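You operate a simulated robot arm through the tools that you are given. There is no shell and no other tool.

Carry out the task below with a simulated robot arm. There is one attempt and no reset: what you move stays moved.

Task
Count out a tray of seed from tin 750 on the white board with holes.
Fine: empty the tin on the board and put it back; tilt the spare seed off, board level again; pull the yellow slide and leave it out, then pull out the wooden drawer with the tray.

It is judged by the outcome, as a careful person would: the job done as asked, and still so three seconds after it is handed in. It fails if anything else is knocked over, pushed out of place, dropped, spilled or broken.

Robot
A 7-joint arm with a two-finger parallel gripper, fixed in place. Base frame: the origin is on the floor under the middle of its stand, x ahead of it, y to its left, z up. Units: mm, degrees, N and s.
With the tool pointing down near the work surface it reaches from about 100 to 740 mm from the base axis. Its first joint turns from -166.0 to 166.0 degrees. Payload 3.43 kg.
Tool frame: the origin (TCP) lies between the finger pads and is the grasp point; the fingertips stand 34 mm ahead of it; z points along the fingers, y is the line along which they close. Largest opening 128 mm; finger width 24, thickness 12; the body of the gripper, 48 by 130 mm, starts 96 mm behind the TCP.
Orientation is told as [roll, pitch, yaw] about the base's x, y, z axes, in that order, counted from this pose: with the fingers straight down and closing along the base's y, the tool's x points along the base's -x, its y along +y and its z along -z.

Tools
- The arm moves only by the tool jog_arm. Its argument "plan" is a list of rows, each an object of numbers (a shift or turn left out is 0, a gripper value left out holds the last): "x", "y", "z": the shift along the tool's x, y, z in mm; "rx", "ry", "rz": the turn, a rotation vector about the tool's x, y, z in rad; "grip": the gripper command, from -1 (fully open) to 1 (shut), values between in proportion. In form: [{"x": .., "y": .., "z": .., "rx": .., "ry": .., "rz": .., "grip": ..}, ...]. A call has 1 to 20 rows; each row is the pose to reach, as a shift and turn from the pose commanded when the call began, along the tool's axes at that moment. Rows are played at 5 a second. More than 50 mm and 8.6 degrees between two rows, or a gripper value outside its range, and nothing of the call is played. Where a pose cannot be reached the arm comes as near as it can. A force on the tool above 90 N (or 10 N above the force at the start of the call, whichever is more), or a blocked arm, ends the call early, and 0.2 s more pass. Each finger travels about 153 mm/s and halts on what it meets, pressing with about 41 N; the grip force reading is that of the motor and also rises with nothing between the fingers. The clock runs only during rows and for 0.2 s after the last one: add rows that repeat a pose to give the fingers time. It gives the time, the measured TCP pose, the force on the tool (base axes), the opening and the grip force at its end, in the units of the frame above (readings bear some noise), with the torque about the TCP (base axes, N m) and any sound that the robot's microphone picked up.
- Cameras (640 x 400 px; columns grow to the right, rows downward): "scene" is fixed at [399.9, -499.9, 1516.8]; the picture's right is [0.96, -0.28, 0.00], its down [-0.17, -0.58, -0.80] and it looks along [0.23, 0.76, -0.60] (base axes); focal length 303 px, centre (320, 200). "wrist" rides on the gripper at [76, -11, -160] in the tool frame; the picture's right is [0.15, 0.99, 0.00], its down [-0.88, 0.13, -0.46] and it looks along [-0.45, 0.07, 0.89] (tool axes); focal length 234 px, centre (320, 200). There is no depth. A picture from a camera that has moved, and an enlarged one, comes with that camera's place and axes in the base frame and with its lens.
- camera(camera): a new picture of that camera. The clock stands still meanwhile.
- inspect(camera, box): a new picture of the part [left, top, right, bottom] of that camera's present view, enlarged. The clock stands still meanwhile.
- finish_job(): hands the job in; it is judged then, once.

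Places have to be worked out from the pictures, the camera data and where the tool is seen. Open the gripper and draw the arm clear of the work before you hand the job in, unless the task says otherwise.

The tools are called after "Call:" as name(argument=value, ...) on one line, values as JSON. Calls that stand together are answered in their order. jog_arm: Moves the arm, as the interface text tells. Its arguments: {"type":"object","properties":{"plan":{"type":"array","items":{"type":"object","properties":{"x":{"type":"number"},"y":{"type":"number"},"z":{"type":"number"},"rx":{"type":"number"},"ry":{"type":"number"},"rz":{"type":"number"},"grip":{"type":"number"}}}}},"required":["plan"]} The other tools are called the same way: camera (camera) takes a picture; inspect (camera, box) takes an enlarged picture of a part of a camera's view; finish_job () hands the job in.

At the start:

```text
time_s: 0.0
ee_pos: [292.3, 379.1, 1262.8]
ee_rot: [0.0, 0.0, -0.1]
contact_force: [-0.2, 0.1, 0.0]
ft_torque: [-0.01, -0.02, 0.0]
gripper_width: 128.0
grip_force: 0.0
```

scene: 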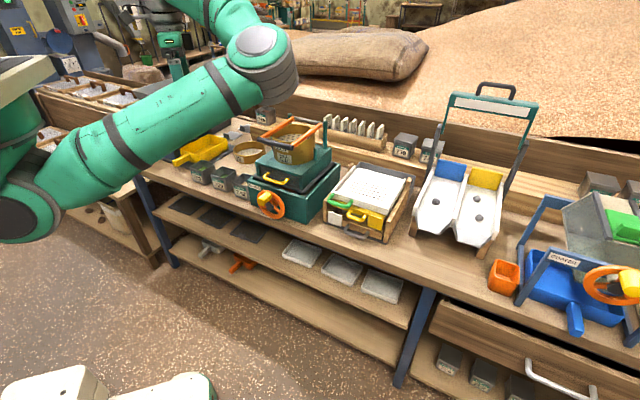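
wrist: 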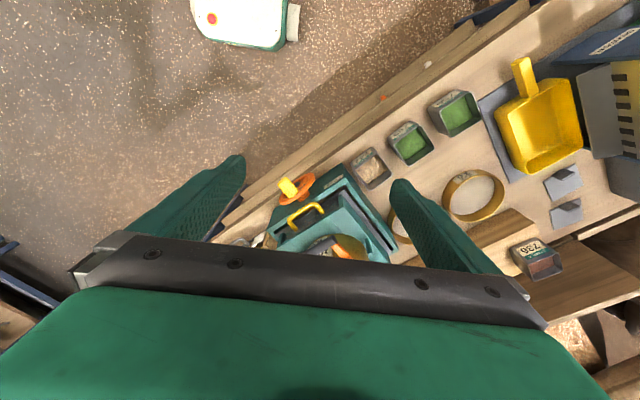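

I'll look closer at the scene first to find tin 750 and the white board with holes.

Call:
inspect(camera="scene", box=[300, 130, 460, 250])

Call:
inspect(camera="scene", box=[180, 90, 340, 220])

Call:
inspect(camera="scene", box=[420, 80, 640, 220])

Call:
inspect(camera="scene", box=[400, 300, 560, 400])

```text
3.33 times, centred on (380, 190) of scene
camera zoom: at [399.9, -499.9, 1516.8], right [0.96, -0.28, 0.0], down [-0.17, -0.58, -0.8], along [0.23, 0.76, -0.6], focal length 1011 px, centre (120, 233)
```

zoom: 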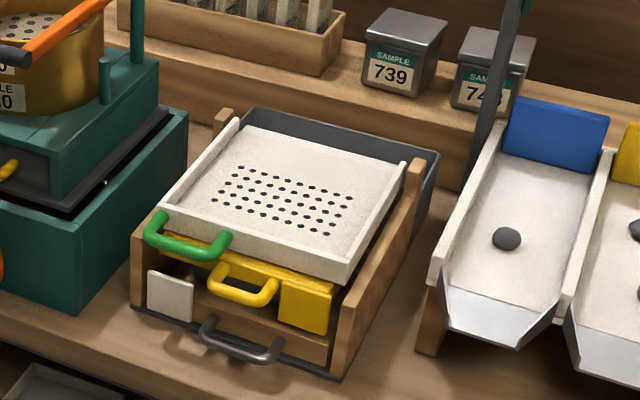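

```text
3.08 times, centred on (260, 155) of scene
camera zoom: at [399.9, -499.9, 1516.8], right [0.96, -0.28, 0.0], down [-0.17, -0.58, -0.8], along [0.23, 0.76, -0.6], focal length 933 px, centre (505, 338)
```

zoom: 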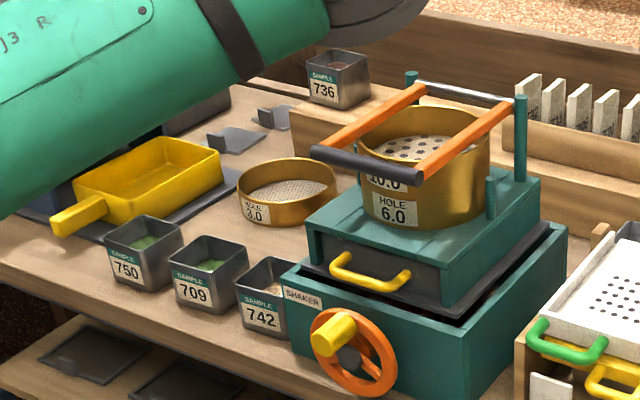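

```text
2.86 times, centred on (530, 150) of scene
camera zoom: at [399.9, -499.9, 1516.8], right [0.96, -0.28, 0.0], down [-0.17, -0.58, -0.8], along [0.23, 0.76, -0.6], focal length 866 px, centre (-280, 343)
```

zoom: 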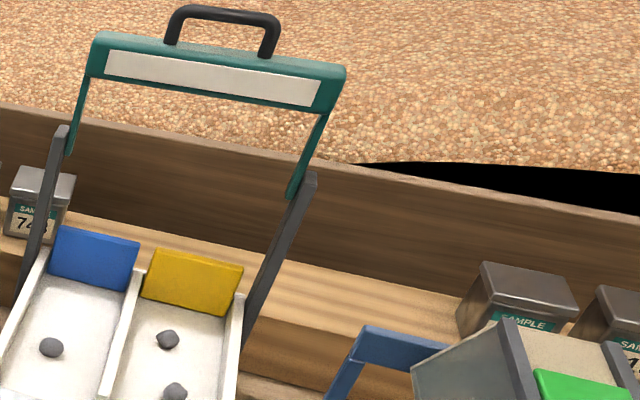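

```text
4.00 times, centred on (480, 350) of scene
camera zoom: at [399.9, -499.9, 1516.8], right [0.96, -0.28, 0.0], down [-0.17, -0.58, -0.8], along [0.23, 0.76, -0.6], focal length 1213 px, centre (-320, -400)
```

zoom: 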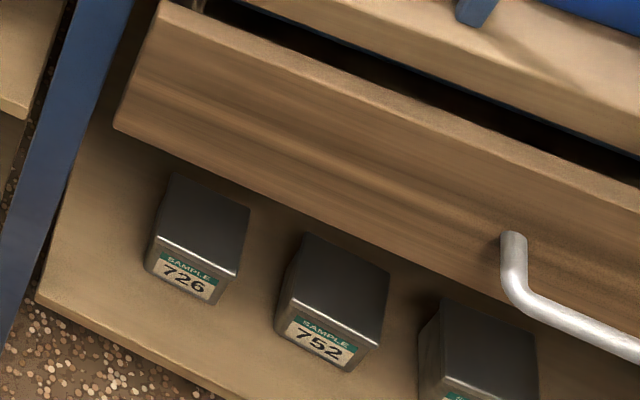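

Tin 750 appears to be the leftmost green tin, triangulated at about (239, 674) with its rim at z≈870; the tray counter sits farther out around (760, 250). I'll move the wrist camera high above to get a better view of the counter.

Call:
jog_arm(plan=[{"x": -35, "y": -30, "rz": -0.113}, {"x": -70, "y": -60, "rz": -0.226}, {"x": -105, "y": -90, "rz": -0.34}, {"x": -140, "y": -120, "rz": -0.453}, {"x": -175, "y": -150, "rz": -0.567}, {"x": -208, "y": -179, "rz": -0.68}])

Call:
camera(camera="wrist")

Call:
camera(camera="scene")

```text
time_s: 1.4
ee_pos: [498.3, 201.1, 1264.8]
ee_rot: [0.1, 0.1, 39.0]
contact_force: [0.1, 0.6, 0.6]
ft_torque: [-0.01, 0.01, 0.03]
gripper_width: 128.1
grip_force: 0.1
```

```text
taken
camera wrist: at [445.7, 145.6, 1424.6], right [-0.74, 0.68, 0.0], down [0.6, 0.66, 0.46], along [0.31, 0.34, -0.89], focal length 234 px, centre (320, 200)
```

wrist: 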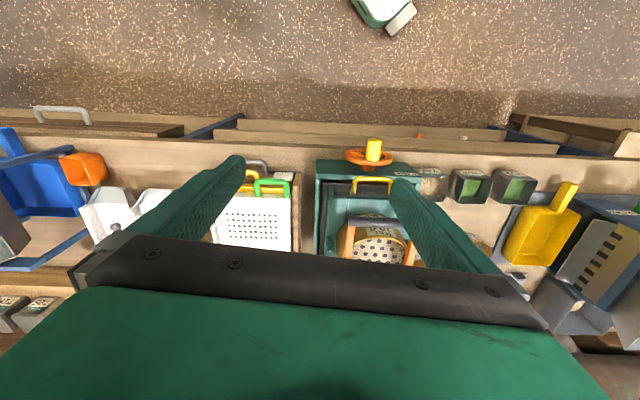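

```text
taken
```

scene: 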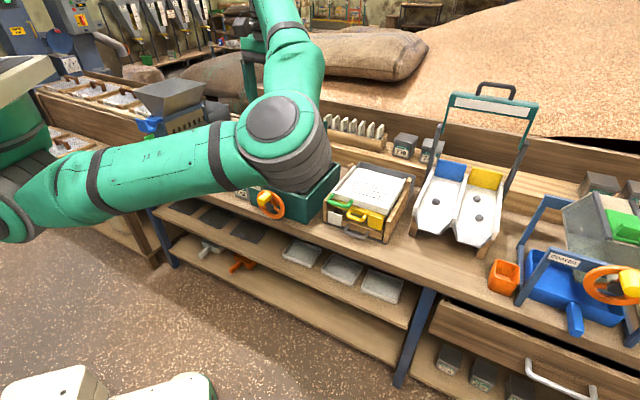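

Call:
inspect(camera="wrist", box=[190, 140, 350, 260])

Call:
inspect(camera="wrist", box=[400, 140, 560, 240])

Call:
inspect(camera="scene", box=[310, 150, 420, 250])

```text
3.33 times, centred on (270, 200) of wrist
camera zoom: at [445.7, 145.6, 1424.6], right [-0.74, 0.68, 0.0], down [0.6, 0.66, 0.46], along [0.31, 0.34, -0.89], focal length 781 px, centre (487, 200)
```

zoom: 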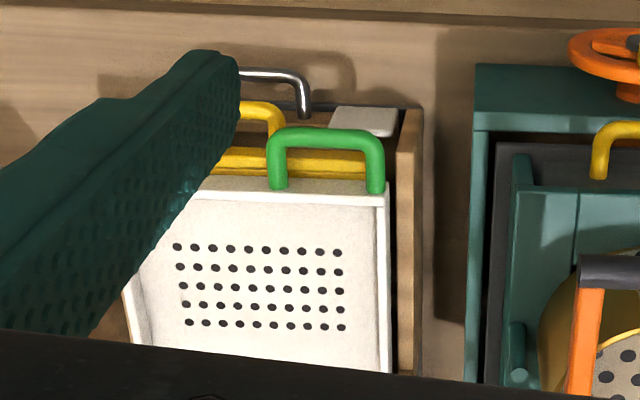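

```text
4.00 times, centred on (480, 190) of wrist
camera zoom: at [445.7, 145.6, 1424.6], right [-0.74, 0.68, 0.0], down [0.6, 0.66, 0.46], along [0.31, 0.34, -0.89], focal length 937 px, centre (-320, 240)
```

zoom: 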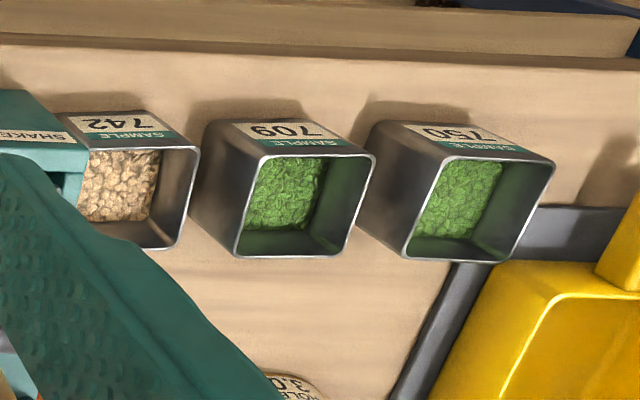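

```text
4.00 times, centred on (365, 200) of scene
camera zoom: at [399.9, -499.9, 1516.8], right [0.96, -0.28, 0.0], down [-0.17, -0.58, -0.8], along [0.23, 0.76, -0.6], focal length 1213 px, centre (140, 200)
```

zoom: 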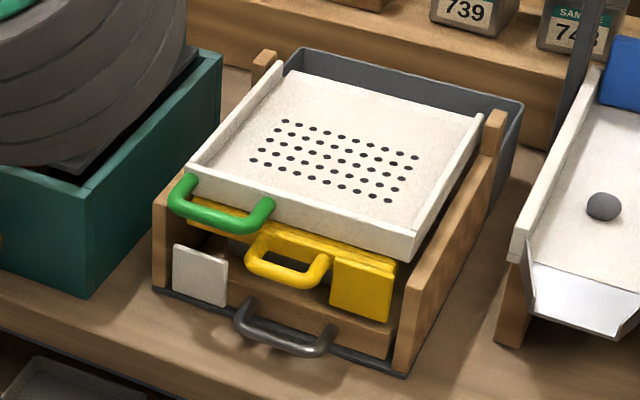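

The counter's front face appears at about n≈646 mm along the bench normal (azimuth ≈46.6°), the board surface at z≈910 and the bench top at z≈797. I'll move the camera in front of the counter and align the yaw with the bench for more accurate measurements.

Call:
jog_arm(plan=[{"x": -3, "y": -35, "z": 27, "rz": -0.027}, {"x": -6, "y": -70, "z": 54, "rz": -0.053}, {"x": -9, "y": -105, "z": 81, "rz": -0.08}, {"x": -12, "y": -140, "z": 108, "rz": -0.106}, {"x": -15, "y": -176, "z": 135, "rz": -0.133}])

Call:
camera(camera="wrist")

Call:
inspect(camera="wrist", box=[200, 60, 440, 240])

```text
time_s: 2.6
ee_pos: [624.8, 73.9, 1129.3]
ee_rot: [0.0, 0.1, 46.7]
contact_force: [-0.8, -0.1, 0.1]
ft_torque: [-0.01, 0.0, 0.02]
gripper_width: 128.2
grip_force: 0.2
```

```text
taken
camera wrist: at [579.5, 11.9, 1290.0], right [-0.82, 0.57, 0.0], down [0.51, 0.73, 0.46], along [0.26, 0.37, -0.89], focal length 234 px, centre (320, 200)
```

wrist: 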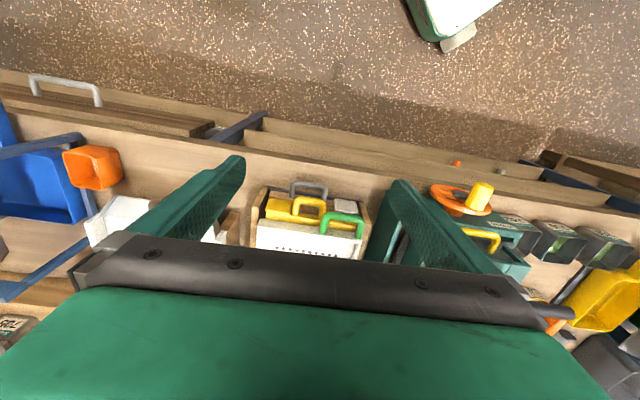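

```text
2.22 times, centred on (320, 150) of wrist
camera zoom: at [579.5, 11.9, 1290.0], right [-0.82, 0.57, 0.0], down [0.51, 0.73, 0.46], along [0.26, 0.37, -0.89], focal length 520 px, centre (320, 311)
```

zoom: 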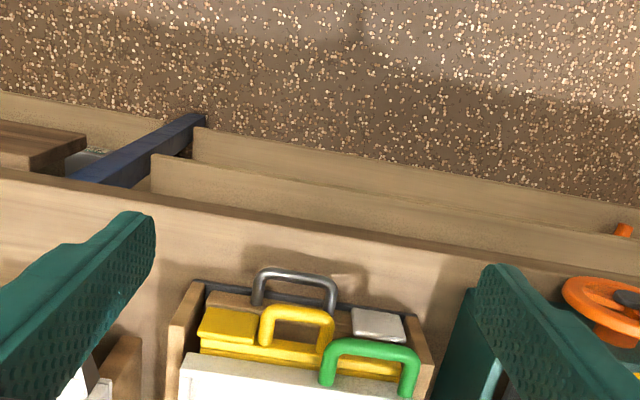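

The bench edge lies at n≈557. I'll push forward 90 mm so the counter comes up in the picture and is not hidden by the gripper.

Call:
jog_arm(plan=[{"x": -40}, {"x": -80}, {"x": -100}, {"x": -100}])

Call:
inspect(camera="wrist", box=[220, 60, 420, 240])

Call:
camera(camera="scene")

```text
time_s: 3.6
ee_pos: [691.5, 146.2, 1129.4]
ee_rot: [0.1, 0.0, 46.6]
contact_force: [0.2, 0.9, 0.5]
ft_torque: [0.01, -0.04, 0.0]
gripper_width: 128.0
grip_force: 0.1
```

```text
2.22 times, centred on (320, 150) of wrist
camera zoom: at [646.5, 83.7, 1289.7], right [-0.82, 0.57, 0.0], down [0.51, 0.73, 0.46], along [0.26, 0.37, -0.89], focal length 520 px, centre (320, 311)
```

zoom: 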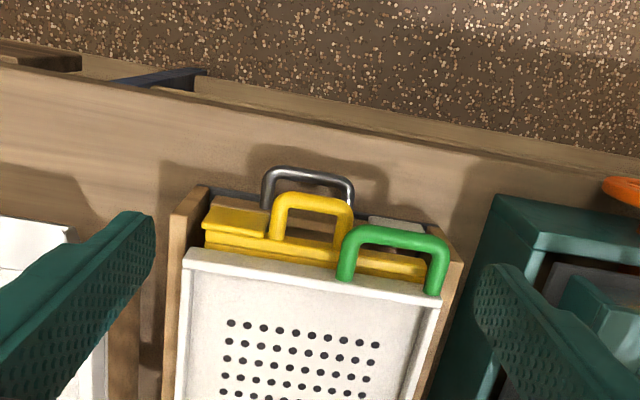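

```text
taken
```

scene: 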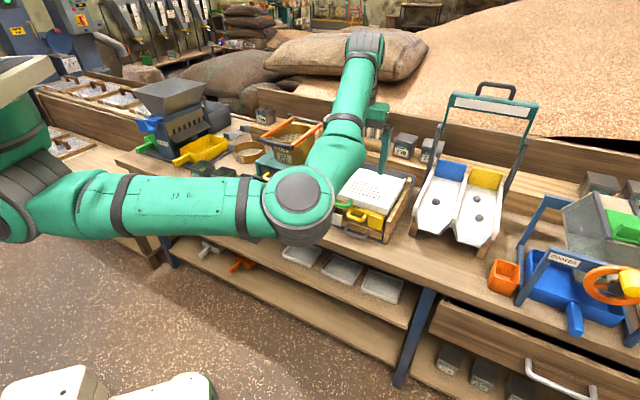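

Handles triangulated: green bar (n 622, e 338, z 918), yellow (n 614, e 401, z 888), grey (n 612, e 407, z 819). Now I'll move along the bench, in front of the shaker, to look at tin 750 from above.

Call:
jog_arm(plan=[{"x": 20, "z": -20}, {"x": 40, "y": 30, "z": -30}, {"x": 40, "y": 76, "z": -30}, {"x": 40, "y": 122, "z": -30}, {"x": 40, "y": 168, "z": -30}, {"x": 40, "y": 214, "z": -30}, {"x": 40, "y": 260, "z": -30}, {"x": 40, "y": 306, "z": -30}, {"x": 40, "y": 352, "z": -30}, {"x": 40, "y": 398, "z": -30}, {"x": 40, "y": 444, "z": -30}, {"x": 40, "y": 490, "z": -30}, {"x": 40, "y": 536, "z": -30}, {"x": 40, "y": 582, "z": -30}, {"x": 40, "y": 628, "z": -30}, {"x": 40, "y": 674, "z": -30}, {"x": 40, "y": 700, "z": -30}, {"x": 40, "y": 700, "z": -30}])

Call:
camera(camera="wrist")

Call:
inspect(camera="wrist", box=[220, 60, 420, 240])

Call:
camera(camera="scene")

```text
time_s: 7.4
ee_pos: [154.3, 599.6, 1158.6]
ee_rot: [-0.1, 0.0, 46.4]
contact_force: [0.4, 0.1, -0.1]
ft_torque: [0.02, 0.01, 0.0]
gripper_width: 128.1
grip_force: 0.0
```

```text
taken
camera wrist: at [109.4, 537.4, 1318.5], right [-0.82, 0.57, 0.0], down [0.51, 0.73, 0.46], along [0.26, 0.37, -0.89], focal length 234 px, centre (320, 200)
```

wrist: 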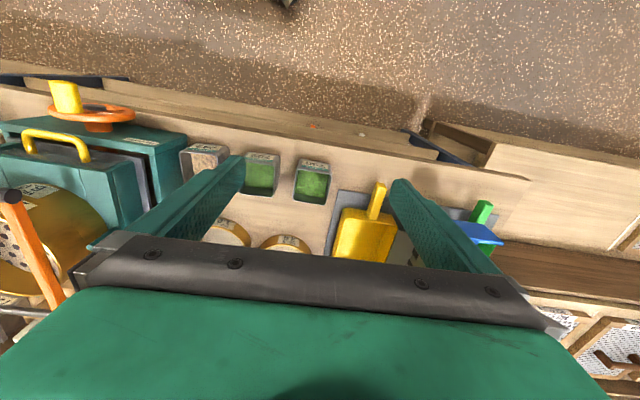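

```text
2.22 times, centred on (320, 150) of wrist
camera zoom: at [109.4, 537.4, 1318.5], right [-0.82, 0.57, 0.0], down [0.51, 0.73, 0.46], along [0.26, 0.37, -0.89], focal length 520 px, centre (320, 311)
```

zoom: 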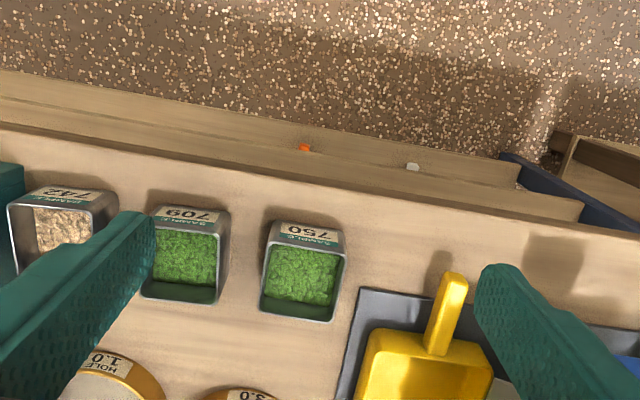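

```text
taken
```

scene: 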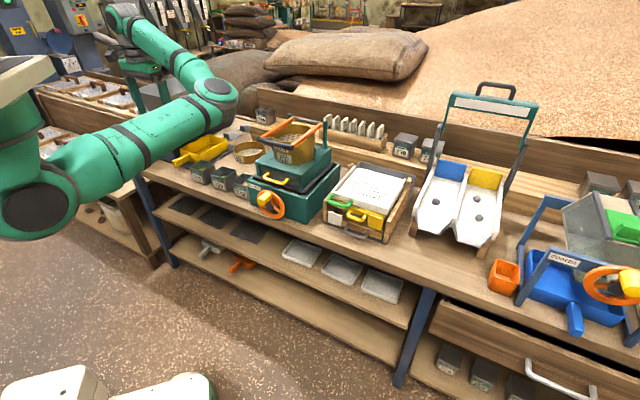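

Tin 750 confirmed: centre ≈(238, 693), 71 mm square, rim z≈868. Before touching it, I'll rehearse the wrist motions in free air: first pitch the tool outward by 60°.

Call:
jog_arm(plan=[{"ry": -0.131}, {"ry": -0.262}, {"ry": -0.393}, {"ry": -0.524}, {"ry": -0.655}, {"ry": -0.786}, {"ry": -0.917}, {"ry": -1.047}, {"ry": -1.047}])

Call:
camera(camera="wrist")

Call:
camera(camera="scene")

```text
time_s: 9.4
ee_pos: [155.7, 597.7, 1158.9]
ee_rot: [0.0, -60.1, 46.6]
contact_force: [1.0, 0.7, 0.2]
ft_torque: [-0.01, -0.03, 0.02]
gripper_width: 128.0
grip_force: 0.0
```

```text
taken
camera wrist: at [41.6, 462.9, 1172.7], right [-0.77, 0.63, -0.13], down [-0.06, 0.12, 0.99], along [0.64, 0.77, -0.05], focal length 234 px, centre (320, 200)
```

wrist: 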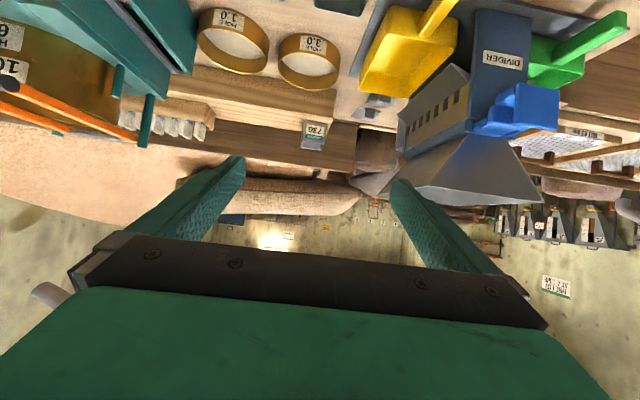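

```text
taken
```

scene: 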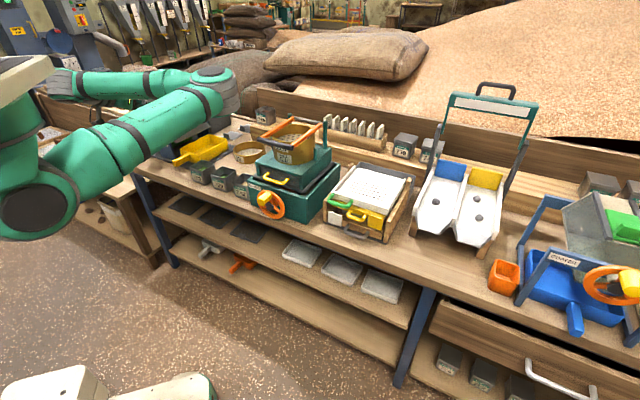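

Pitching works. Now travel along the bench with this orientation toward the counter, to rehearse the pour pose there.

Call:
jog_arm(plan=[{"y": -30}, {"y": -75}, {"y": -121}, {"y": -167}, {"y": -213}, {"y": -259}, {"y": -305}, {"y": -351}, {"y": -397}, {"y": -443}, {"y": -489}, {"y": -535}, {"y": -581}, {"y": -627}, {"y": -670}, {"y": -695}, {"y": -695}])

Call:
camera(camera="scene")

```text
time_s: 13.0
ee_pos: [658.0, 117.2, 1159.2]
ee_rot: [0.0, -60.0, 46.5]
contact_force: [0.2, -0.4, 0.3]
ft_torque: [-0.02, -0.03, 0.02]
gripper_width: 127.8
grip_force: 0.0
out of reach, approached as far as the arm can: row 6, 7, 8, 9, 10
```

```text
taken
```

scene: 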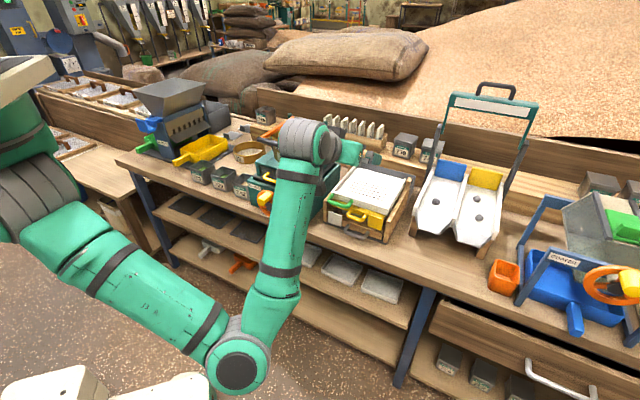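

The wrist passed too close to the base mid-way, so for carrying I'll use a larger n; the elbow hangs well in front of the bench. Next I'll extend to the pour position over the board (n≈757, z≈1010) and check reachability.

Call:
jog_arm(plan=[{"x": 4, "z": 45}, {"x": 8, "z": 90}, {"x": 12, "z": 135}, {"x": 16, "z": 180}, {"x": 20, "z": 225}, {"x": 20, "z": 265}, {"x": 20, "z": 265}])

Call:
camera(camera="scene")

```text
time_s: 14.6
ee_pos: [811.4, 277.6, 1007.9]
ee_rot: [0.0, -60.0, 46.5]
contact_force: [-0.1, 0.4, -0.8]
ft_torque: [-0.01, 0.04, -0.01]
gripper_width: 128.0
grip_force: 0.1
```

```text
taken
```

scene: 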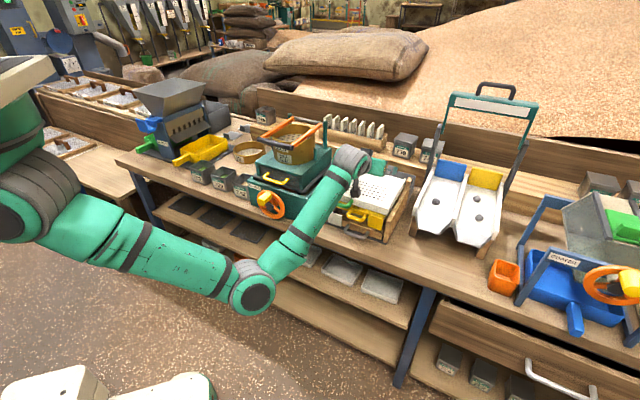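

The pour position is reachable. Now rehearse pitching to 80° and rolling about the tool axis.

Call:
jog_arm(plan=[{"ry": -0.12}, {"ry": -0.24}, {"ry": -0.349}, {"ry": -0.349}])

Call:
jog_arm(plan=[{"rz": 0.148}, {"rz": 0.296}, {"rz": 0.444}, {"rz": 0.592}, {"rz": 0.74}, {"rz": 0.888}, {"rz": 1.036}, {"rz": 1.184}, {"rz": 1.332}, {"rz": 1.48}, {"rz": 1.628}, {"rz": 1.776}, {"rz": 1.924}, {"rz": 2.072}, {"rz": 2.22}, {"rz": 2.368}, {"rz": 2.516}, {"rz": 2.664}, {"rz": 2.812}, {"rz": 2.96}])

Call:
camera(camera="scene")

Call:
camera(camera="wrist")

```text
time_s: 15.6
ee_pos: [811.5, 278.0, 1008.0]
ee_rot: [-0.1, -80.1, 46.7]
contact_force: [0.0, 1.0, -0.7]
ft_torque: [0.01, -0.02, 0.02]
gripper_width: 128.0
grip_force: 0.0
```

```text
time_s: 19.8
ee_pos: [812.0, 280.4, 1008.4]
ee_rot: [45.4, 75.7, -87.2]
contact_force: [0.4, 0.4, -0.5]
ft_torque: [-0.01, 0.01, 0.01]
gripper_width: 127.8
grip_force: 0.1
```

```text
taken
```

scene: 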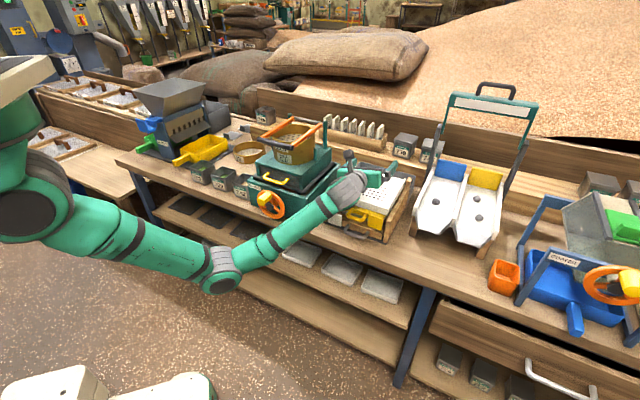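

```text
taken
camera wrist: at [693.4, 192.5, 1107.8], right [0.73, -0.61, 0.32], down [-0.2, -0.63, -0.75], along [0.66, 0.48, -0.58], focal length 234 px, centre (320, 200)
```

wrist: 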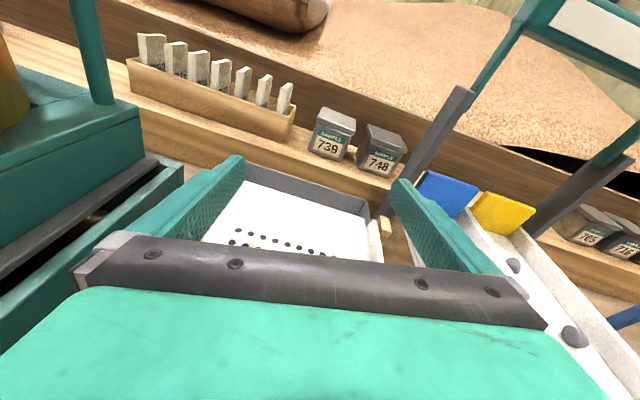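

The roll works without hitting a limit. I'll inspect the board from this close camera view.

Call:
inspect(camera="wrist", box=[180, 130, 440, 270])

Call:
inspect(camera="scene", box=[310, 140, 430, 250])

```text
2.46 times, centred on (310, 200) of wrist
camera zoom: at [693.4, 192.5, 1107.8], right [0.73, -0.61, 0.32], down [-0.2, -0.63, -0.75], along [0.66, 0.48, -0.58], focal length 576 px, centre (345, 200)
```

zoom: 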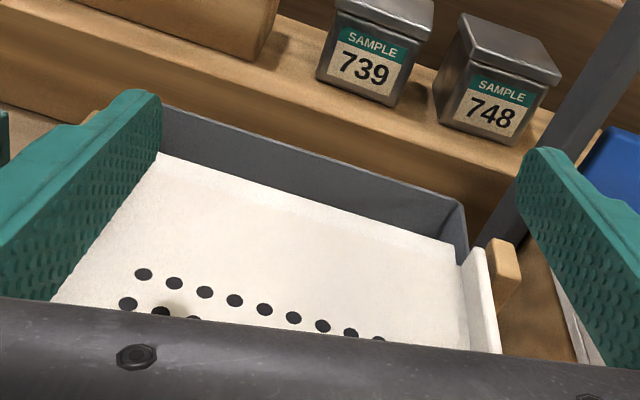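

```text
3.64 times, centred on (370, 195) of scene
camera zoom: at [399.9, -499.9, 1516.8], right [0.96, -0.28, 0.0], down [-0.17, -0.58, -0.8], along [0.23, 0.76, -0.6], focal length 1103 px, centre (138, 218)
```

zoom: 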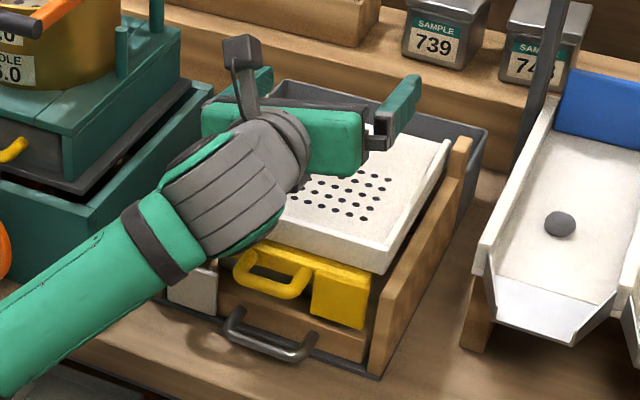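

The rehearsal shows the full pour motion is feasible. Now I'll unroll back and return to carrying orientation.

Call:
jog_arm(plan=[{"rz": -0.148}, {"rz": -0.296}, {"rz": -0.444}, {"rz": -0.592}, {"rz": -0.74}, {"rz": -0.888}, {"rz": -1.036}, {"rz": -1.184}, {"rz": -1.332}, {"rz": -1.48}, {"rz": -1.628}, {"rz": -1.776}, {"rz": -1.924}, {"rz": -2.072}, {"rz": -2.22}, {"rz": -2.368}, {"rz": -2.516}, {"rz": -2.664}, {"rz": -2.812}, {"rz": -2.96}])

Call:
jog_arm(plan=[{"ry": 0.12}, {"ry": 0.24}, {"ry": 0.349}, {"ry": 0.349}])

```text
time_s: 24.0
ee_pos: [811.2, 278.6, 1007.4]
ee_rot: [-0.6, -80.0, 47.2]
contact_force: [-0.1, 0.1, 0.7]
ft_torque: [-0.03, -0.01, -0.01]
gripper_width: 128.2
grip_force: 0.1
```

```text
time_s: 25.0
ee_pos: [811.5, 277.8, 1008.5]
ee_rot: [0.0, -59.9, 46.6]
contact_force: [1.2, -0.2, -0.7]
ft_torque: [0.02, 0.04, -0.01]
gripper_width: 127.8
grip_force: 0.0
```

Call:
jog_arm(plan=[{"x": -18, "z": -35}, {"x": -36, "z": -70}, {"x": -54, "z": -105}, {"x": -72, "z": -140}, {"x": -88, "z": -172}, {"x": -88, "z": -172, "y": 47}, {"x": -88, "z": -172, "y": 94}, {"x": -88, "z": -172, "y": 141}, {"x": -88, "z": -172, "y": 188}, {"x": -88, "z": -172, "y": 235}, {"x": -88, "z": -172, "y": 282}, {"x": -88, "z": -172, "y": 329}, {"x": -88, "z": -172, "y": 376}, {"x": -88, "z": -172, "y": 423}, {"x": -88, "z": -172, "y": 470}, {"x": -88, "z": -172, "y": 517}, {"x": -88, "z": -172, "y": 564}, {"x": -88, "z": -172, "y": 611}, {"x": -88, "z": -172, "y": 658}, {"x": -88, "z": -172, "y": 701}])

Call:
camera(camera="scene")

```text
time_s: 29.2
ee_pos: [232.0, 684.8, 1170.7]
ee_rot: [0.0, -59.9, 46.6]
contact_force: [0.4, -0.4, 0.8]
ft_torque: [0.02, 0.04, 0.02]
gripper_width: 127.7
grip_force: 0.0
```

```text
taken
```

scene: 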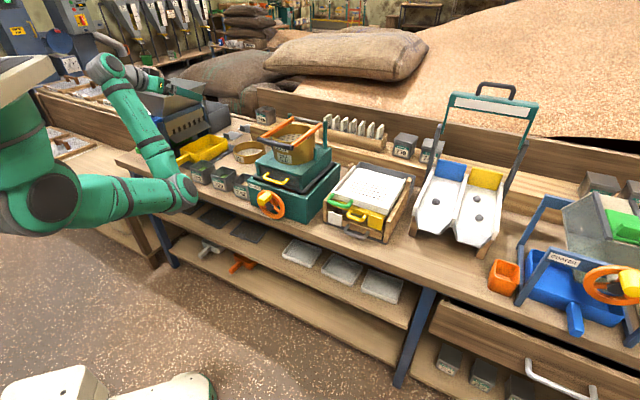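

The carry corridor at n≈650, z≈1170 is fully reachable. Now descend to a pre-grasp 120 mm back from tin 750 along the tool axis, narrowing the opening to ~105 mm to stay clear of tin 709.

Call:
jog_arm(plan=[{"x": 40, "z": 8, "grip": -0.64}, {"x": 80, "z": 16, "grip": -0.64}, {"x": 120, "z": 24, "grip": -0.64}, {"x": 160, "z": 32, "grip": -0.64}, {"x": 200, "z": 40, "grip": -0.64}, {"x": 240, "z": 48, "grip": -0.64}, {"x": 283, "z": 55, "grip": -0.64}, {"x": 283, "z": 55, "grip": -0.64}])

Call:
camera(camera="scene")

Call:
camera(camera="wrist")

Call:
inspect(camera="scene", box=[100, 110, 280, 230])

```text
time_s: 31.0
ee_pos: [163.4, 614.0, 898.7]
ee_rot: [0.0, -59.9, 46.4]
contact_force: [0.2, -0.2, 0.1]
ft_torque: [-0.02, -0.02, 0.02]
gripper_width: 104.8
grip_force: 0.0
```

```text
taken
```

scene: 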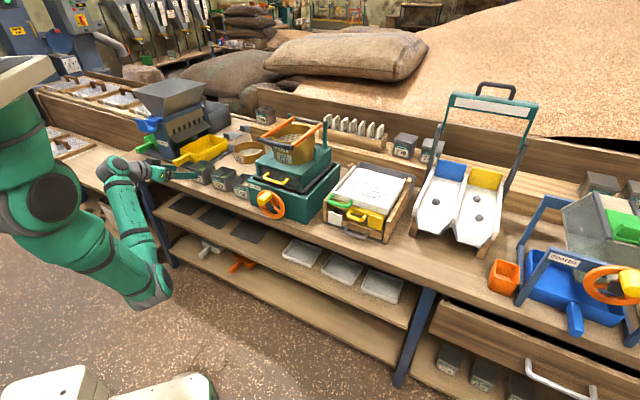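

```text
taken
camera wrist: at [50.4, 478.7, 912.8], right [-0.77, 0.63, -0.13], down [-0.06, 0.12, 0.99], along [0.64, 0.77, -0.05], focal length 234 px, centre (320, 200)
```

wrist: 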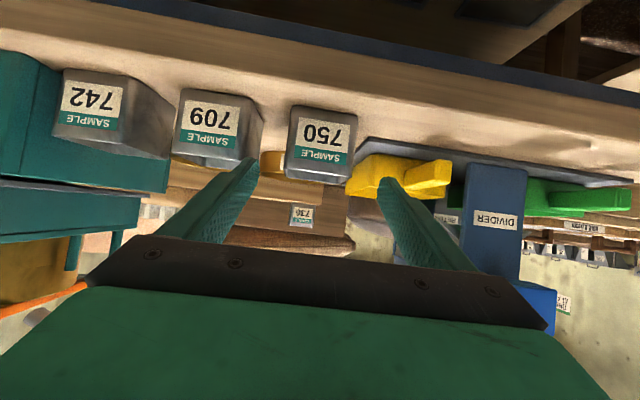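

```text
3.33 times, centred on (190, 170) of scene
camera zoom: at [399.9, -499.9, 1516.8], right [0.96, -0.28, 0.0], down [-0.17, -0.58, -0.8], along [0.23, 0.76, -0.6], focal length 1011 px, centre (753, 300)
```

zoom: 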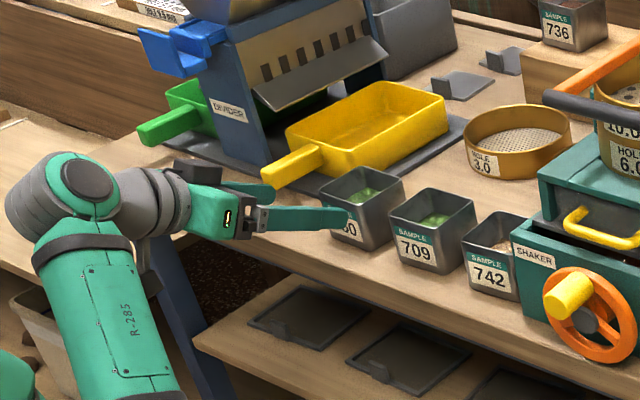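

The fingers straddle tin 750 well centred. I'll narrow the opening to ~96 mm, advance 122 mm along the tool axis around the tin, without closing yet.

Call:
jog_arm(plan=[{"z": 0, "grip": -0.5}, {"z": 25, "grip": -0.5}, {"z": 50, "grip": -0.5}, {"z": 75, "grip": -0.5}, {"z": 100, "grip": -0.5}, {"z": 122, "grip": -0.5}, {"z": 122, "grip": -0.5}])

Call:
inspect(camera="scene", box=[130, 120, 280, 220])

Call:
camera(camera="wrist")

```text
time_s: 32.6
ee_pos: [237.7, 691.7, 835.5]
ee_rot: [0.0, -60.1, 46.6]
contact_force: [-0.5, -0.5, -0.3]
ft_torque: [0.0, 0.0, 0.02]
gripper_width: 95.7
grip_force: 0.0
```

```text
4.00 times, centred on (205, 170) of scene
camera zoom: at [399.9, -499.9, 1516.8], right [0.96, -0.28, 0.0], down [-0.17, -0.58, -0.8], along [0.23, 0.76, -0.6], focal length 1213 px, centre (780, 320)
```

zoom: 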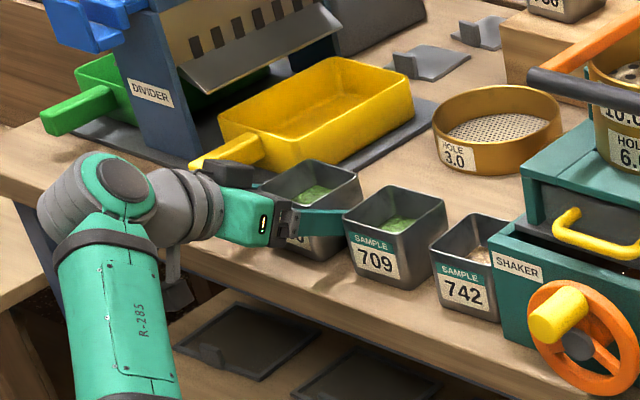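

```text
taken
camera wrist: at [123.8, 556.1, 850.2], right [-0.77, 0.63, -0.13], down [-0.06, 0.12, 0.99], along [0.64, 0.77, -0.06], focal length 234 px, centre (320, 200)
```

wrist: 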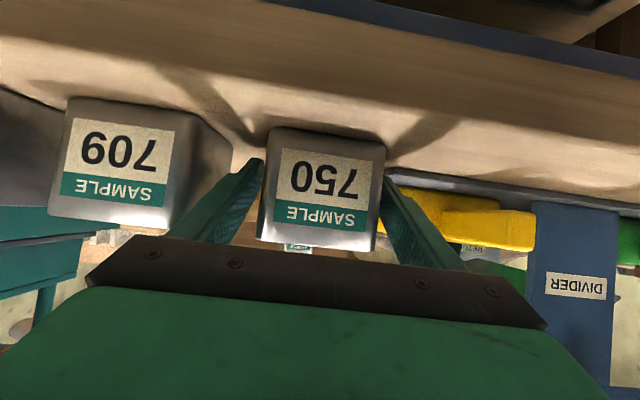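

The tin sits between the fingers with no contact forces. Now close on tin 750.

Call:
jog_arm(plan=[{"grip": 0.2}, {"grip": 1}, {"grip": 1}, {"grip": 1}])

Call:
camera(camera="wrist")

```text
time_s: 33.6
ee_pos: [237.0, 691.1, 835.6]
ee_rot: [0.0, -60.0, 46.6]
contact_force: [1.8, -0.6, 0.2]
ft_torque: [-0.05, -0.13, 0.0]
gripper_width: 75.5
grip_force: 41.4
```

```text
taken
camera wrist: at [123.6, 555.9, 850.4], right [-0.77, 0.63, -0.13], down [-0.06, 0.12, 0.99], along [0.64, 0.77, -0.05], focal length 234 px, centre (320, 200)
```

wrist: 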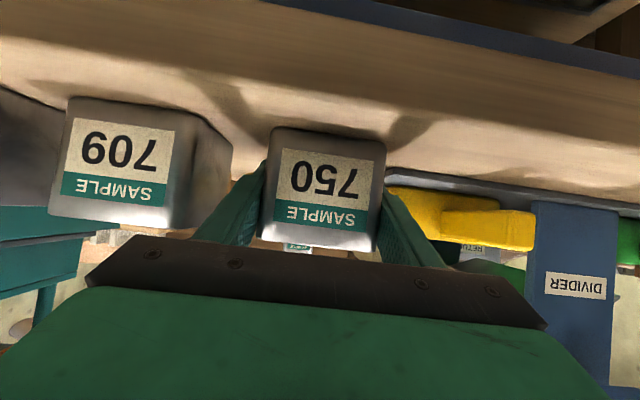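

Gripped at 75.5 mm with 41 N. Lift slowly 60 mm straight up and check.

Call:
jog_arm(plan=[{"x": -8.7, "z": -5}, {"x": -17.3, "z": -10}, {"x": -34.6, "z": -20}, {"x": -52, "z": -30}, {"x": -52, "z": -30}])

Call:
camera(camera="wrist")

Call:
inspect(camera="scene", box=[130, 110, 280, 220])

```text
time_s: 34.8
ee_pos: [237.9, 693.6, 895.9]
ee_rot: [0.0, -60.0, 46.7]
contact_force: [-0.4, -0.8, -2.9]
ft_torque: [0.02, -0.05, 0.0]
gripper_width: 75.5
grip_force: 40.7
```

```text
taken
camera wrist: at [124.5, 558.4, 911.1], right [-0.77, 0.63, -0.13], down [-0.06, 0.12, 0.99], along [0.64, 0.77, -0.06], focal length 234 px, centre (320, 200)
```

wrist: 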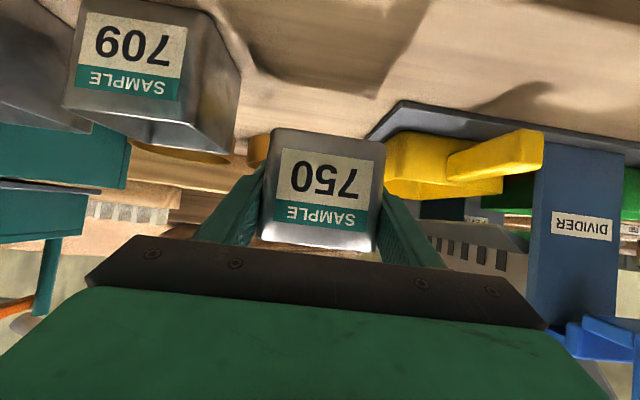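

```text
3.64 times, centred on (205, 165) of scene
camera zoom: at [399.9, -499.9, 1516.8], right [0.96, -0.28, 0.0], down [-0.17, -0.58, -0.8], along [0.23, 0.76, -0.6], focal length 1103 px, centre (738, 327)
```

zoom: 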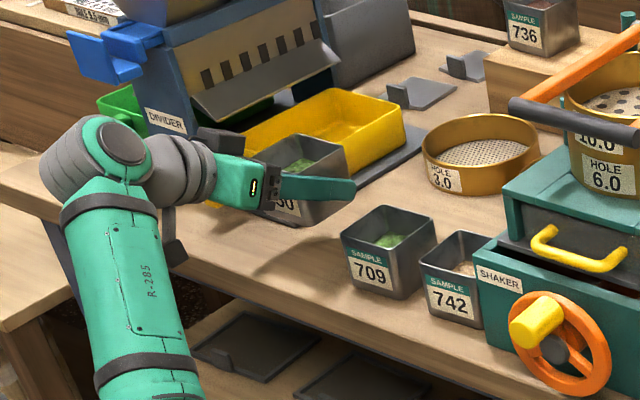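

The tin is lifted cleanly (~0.3 kg). Continue up to z≈1180, ready for the corridor.

Call:
jog_arm(plan=[{"x": -15, "z": -9}, {"x": -42, "z": -26}, {"x": -76, "z": -48}, {"x": -110, "z": -70}, {"x": -144, "z": -92}, {"x": -178, "z": -114}, {"x": -210, "z": -134}, {"x": -232, "z": -148}, {"x": -241, "z": -153}, {"x": -241, "z": -153}])

Call:
jog_arm(plan=[{"y": -12}, {"y": -36}, {"y": -74}, {"y": -116}, {"y": -158}, {"y": -200}, {"y": -242}, {"y": -284}, {"y": -326}, {"y": -368}, {"y": -410}, {"y": -452}, {"y": -494}, {"y": -536}, {"y": -578}, {"y": -620}, {"y": -656}, {"y": -680}, {"y": -690}, {"y": -690}])

Call:
camera(camera="scene")

Call:
camera(camera="wrist")

```text
time_s: 37.0
ee_pos: [229.6, 685.7, 1182.2]
ee_rot: [-0.1, -59.9, 46.7]
contact_force: [-0.3, -0.3, -2.6]
ft_torque: [-0.01, 0.0, 0.04]
gripper_width: 75.5
grip_force: 41.2
```

```text
time_s: 41.2
ee_pos: [731.5, 211.1, 1182.2]
ee_rot: [-0.1, -60.0, 46.6]
contact_force: [-0.1, -0.4, -0.8]
ft_torque: [0.0, 0.02, -0.02]
gripper_width: 75.5
grip_force: 41.5
```

```text
taken
```

scene: 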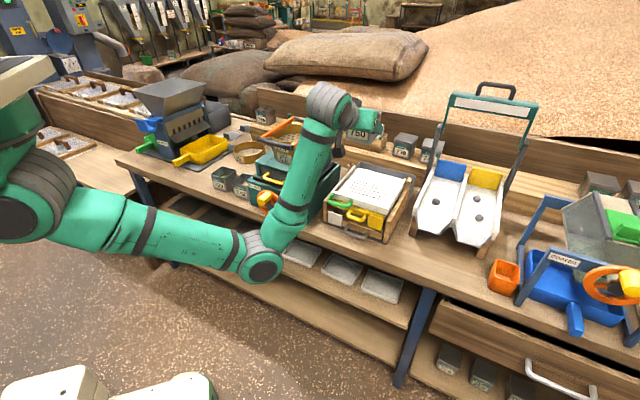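

```text
taken
camera wrist: at [617.9, 76.1, 1197.4], right [-0.77, 0.63, -0.13], down [-0.06, 0.12, 0.99], along [0.64, 0.77, -0.06], focal length 234 px, centre (320, 200)
```

wrist: 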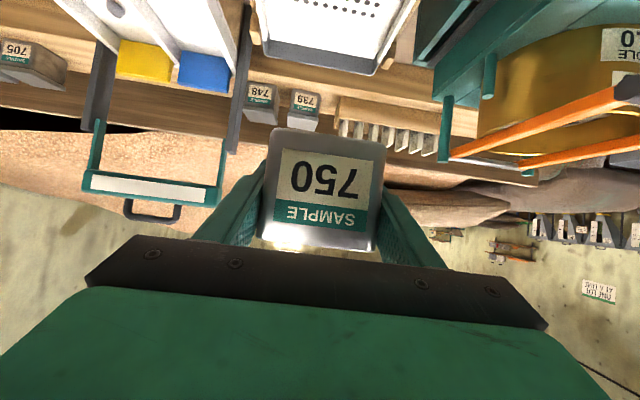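

Call:
inspect(camera="scene", box=[280, 70, 430, 180])

Call:
inspect(camera="scene", box=[140, 120, 300, 230])

```text
3.64 times, centred on (355, 125) of scene
camera zoom: at [399.9, -499.9, 1516.8], right [0.96, -0.28, 0.0], down [-0.17, -0.58, -0.8], along [0.23, 0.76, -0.6], focal length 1103 px, centre (193, 473)
```

zoom: 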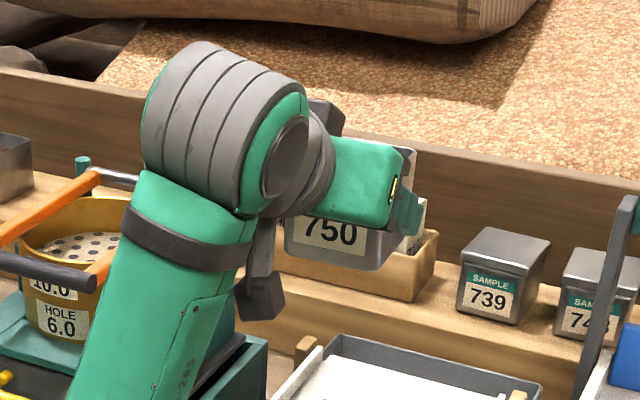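

```text
3.64 times, centred on (220, 175) of scene
camera zoom: at [399.9, -499.9, 1516.8], right [0.96, -0.28, 0.0], down [-0.17, -0.58, -0.8], along [0.23, 0.76, -0.6], focal length 1103 px, centre (684, 291)
```

zoom: 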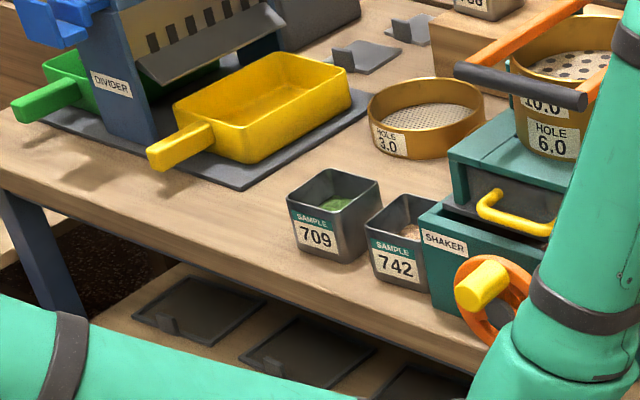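

No spill is visible and the tin is steady. Move to the pour position over the board (n≈775, e≈368, z≈997), keeping the tin upright.

Call:
jog_arm(plan=[{"x": 6, "y": 2, "z": 12}, {"x": 20, "y": 5, "z": 42}, {"x": 38, "y": 8, "z": 78}, {"x": 56, "y": 11, "z": 114}, {"x": 74, "y": 14, "z": 148}, {"x": 88, "y": 16, "z": 174}, {"x": 97, "y": 17, "z": 190}, {"x": 101, "y": 17, "z": 196}, {"x": 101, "y": 17, "z": 196}])

Call:
camera(camera="scene")

Call:
inspect(camera="scene", box=[310, 130, 430, 240])

```text
time_s: 43.2
ee_pos: [800.4, 307.6, 996.5]
ee_rot: [0.0, -60.0, 46.5]
contact_force: [-0.4, -1.0, -1.6]
ft_torque: [-0.01, 0.03, 0.03]
gripper_width: 75.6
grip_force: 41.2
```

```text
taken
```

scene: 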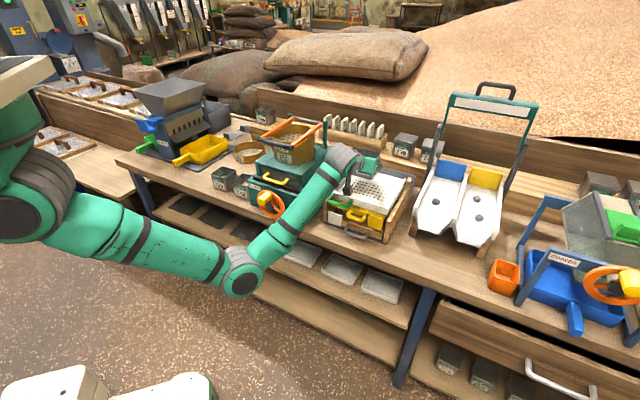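

```text
3.64 times, centred on (370, 185) of scene
camera zoom: at [399.9, -499.9, 1516.8], right [0.96, -0.28, 0.0], down [-0.17, -0.58, -0.8], along [0.23, 0.76, -0.6], focal length 1103 px, centre (138, 254)
```

zoom: 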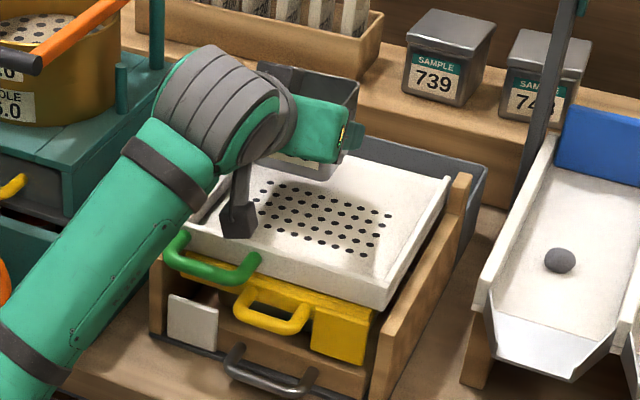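

The tin hangs above the back-left of the board as planned; rolling will tip it toward the board's middle. First pitch to 80°, then roll the first 50° slowly.

Call:
jog_arm(plan=[{"ry": -0.06}, {"ry": -0.13}, {"ry": -0.2}, {"ry": -0.27}, {"ry": -0.33}, {"ry": -0.349}, {"ry": -0.349}])

Call:
jog_arm(plan=[{"rz": 0.08}, {"rz": 0.18}, {"rz": 0.29}, {"rz": 0.4}, {"rz": 0.51}, {"rz": 0.61}, {"rz": 0.69}, {"rz": 0.75}, {"rz": 0.78}, {"rz": 0.78}])

Call:
inspect(camera="scene", box=[310, 130, 430, 240])

Call:
camera(camera="wrist")

```text
time_s: 44.8
ee_pos: [800.4, 308.6, 996.0]
ee_rot: [-0.1, -79.9, 46.7]
contact_force: [-0.3, 0.6, -2.8]
ft_torque: [-0.02, -0.05, 0.02]
gripper_width: 75.8
grip_force: 40.7
```

```text
time_s: 47.0
ee_pos: [799.6, 309.3, 996.8]
ee_rot: [75.8, -44.4, -33.5]
contact_force: [-0.7, 0.1, -0.8]
ft_torque: [0.01, 0.02, -0.02]
gripper_width: 75.3
grip_force: 41.3
```

```text
3.64 times, centred on (370, 185) of scene
camera zoom: at [399.9, -499.9, 1516.8], right [0.96, -0.28, 0.0], down [-0.17, -0.58, -0.8], along [0.23, 0.76, -0.6], focal length 1103 px, centre (138, 254)
```

zoom: 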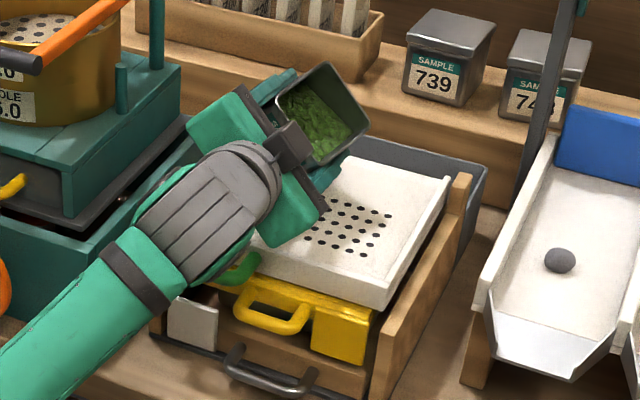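

```text
taken
camera wrist: at [650.7, 219.2, 963.5], right [-0.51, 0.63, 0.58], down [0.16, -0.6, 0.79], along [0.84, 0.5, 0.21], focal length 234 px, centre (320, 200)
```

wrist: 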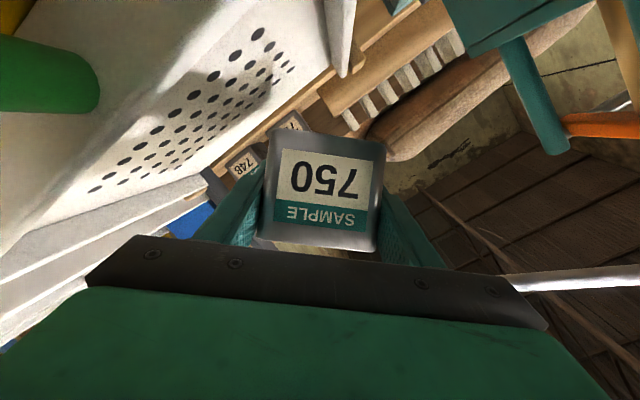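

Tin at 45°, seeds still inside about half full. Continue rolling slowly to start the pour.

Call:
jog_arm(plan=[{"rz": 0.04}, {"rz": 0.08}, {"rz": 0.12}, {"rz": 0.16}, {"rz": 0.2}, {"rz": 0.24}, {"rz": 0.28}, {"rz": 0.32}, {"rz": 0.36}, {"rz": 0.4}, {"rz": 0.4}])

Call:
inspect(camera="scene", box=[310, 130, 430, 240])

Call:
camera(camera="wrist")

```text
time_s: 49.4
ee_pos: [799.4, 309.2, 996.6]
ee_rot: [79.2, -22.0, -39.3]
contact_force: [0.5, -0.2, -2.1]
ft_torque: [-0.04, 0.03, -0.05]
gripper_width: 75.6
grip_force: 40.8
```

```text
3.64 times, centred on (370, 185) of scene
camera zoom: at [399.9, -499.9, 1516.8], right [0.96, -0.28, 0.0], down [-0.17, -0.58, -0.8], along [0.23, 0.76, -0.6], focal length 1103 px, centre (138, 254)
```

zoom: 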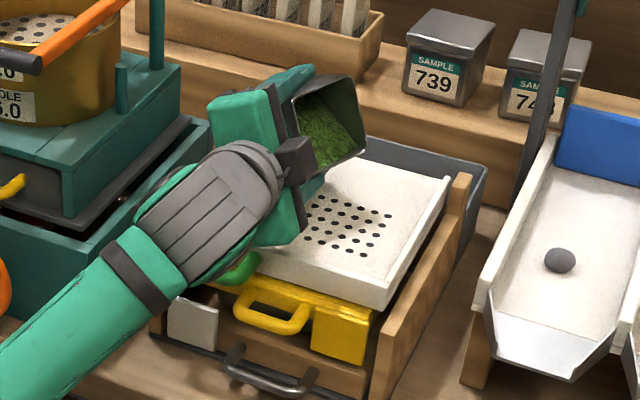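

```text
taken
camera wrist: at [639.4, 235.6, 986.0], right [-0.27, 0.46, 0.85], down [0.3, -0.79, 0.53], along [0.91, 0.4, 0.07], focal length 234 px, centre (320, 200)
```

wrist: 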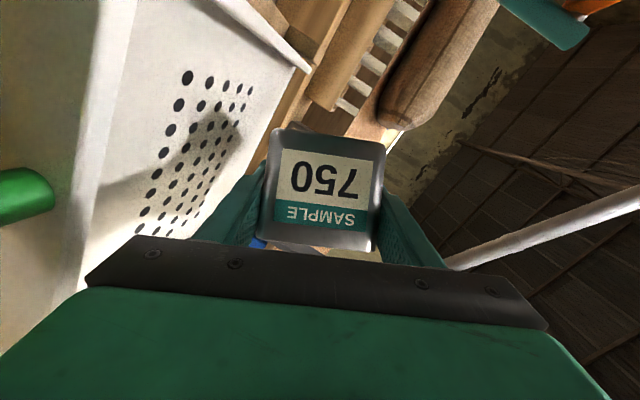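

Call:
jog_arm(plan=[{"rz": 0.04}, {"rz": 0.08}, {"rz": 0.12}, {"rz": 0.16}, {"rz": 0.2}, {"rz": 0.24}, {"rz": 0.24}])

Call:
inspect(camera="scene", box=[310, 130, 430, 240])

Call:
camera(camera="wrist")

```text
time_s: 51.0
ee_pos: [801.7, 308.3, 996.7]
ee_rot: [79.9, -8.6, -41.9]
contact_force: [-0.4, -0.1, -1.1]
ft_torque: [0.0, 0.02, 0.04]
gripper_width: 75.3
grip_force: 41.4
```

```text
3.64 times, centred on (370, 185) of scene
camera zoom: at [399.9, -499.9, 1516.8], right [0.96, -0.28, 0.0], down [-0.17, -0.58, -0.8], along [0.23, 0.76, -0.6], focal length 1103 px, centre (138, 254)
```

zoom: 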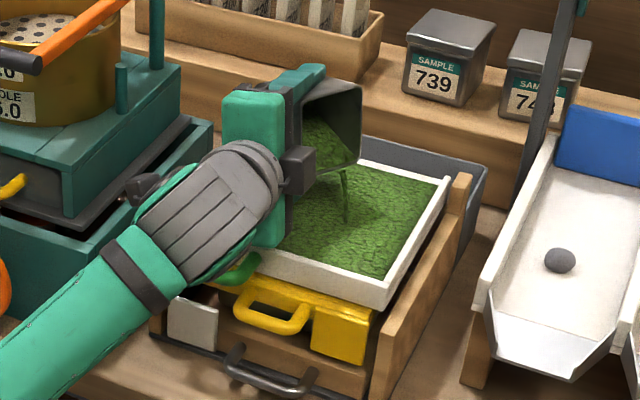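

```text
taken
camera wrist: at [636.1, 242.8, 1002.9], right [-0.1, 0.32, 0.94], down [0.34, -0.88, 0.34], along [0.94, 0.35, -0.02], focal length 234 px, centre (320, 200)
```

wrist: 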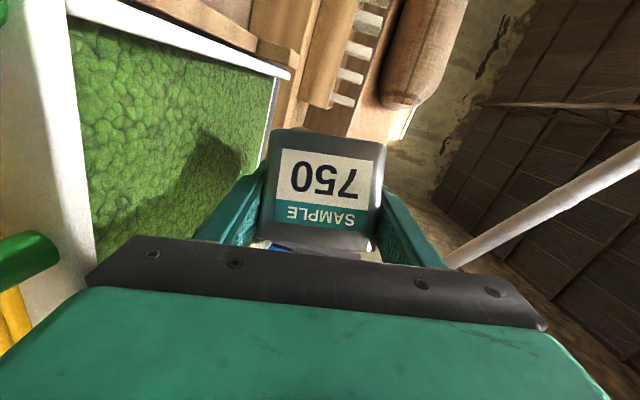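

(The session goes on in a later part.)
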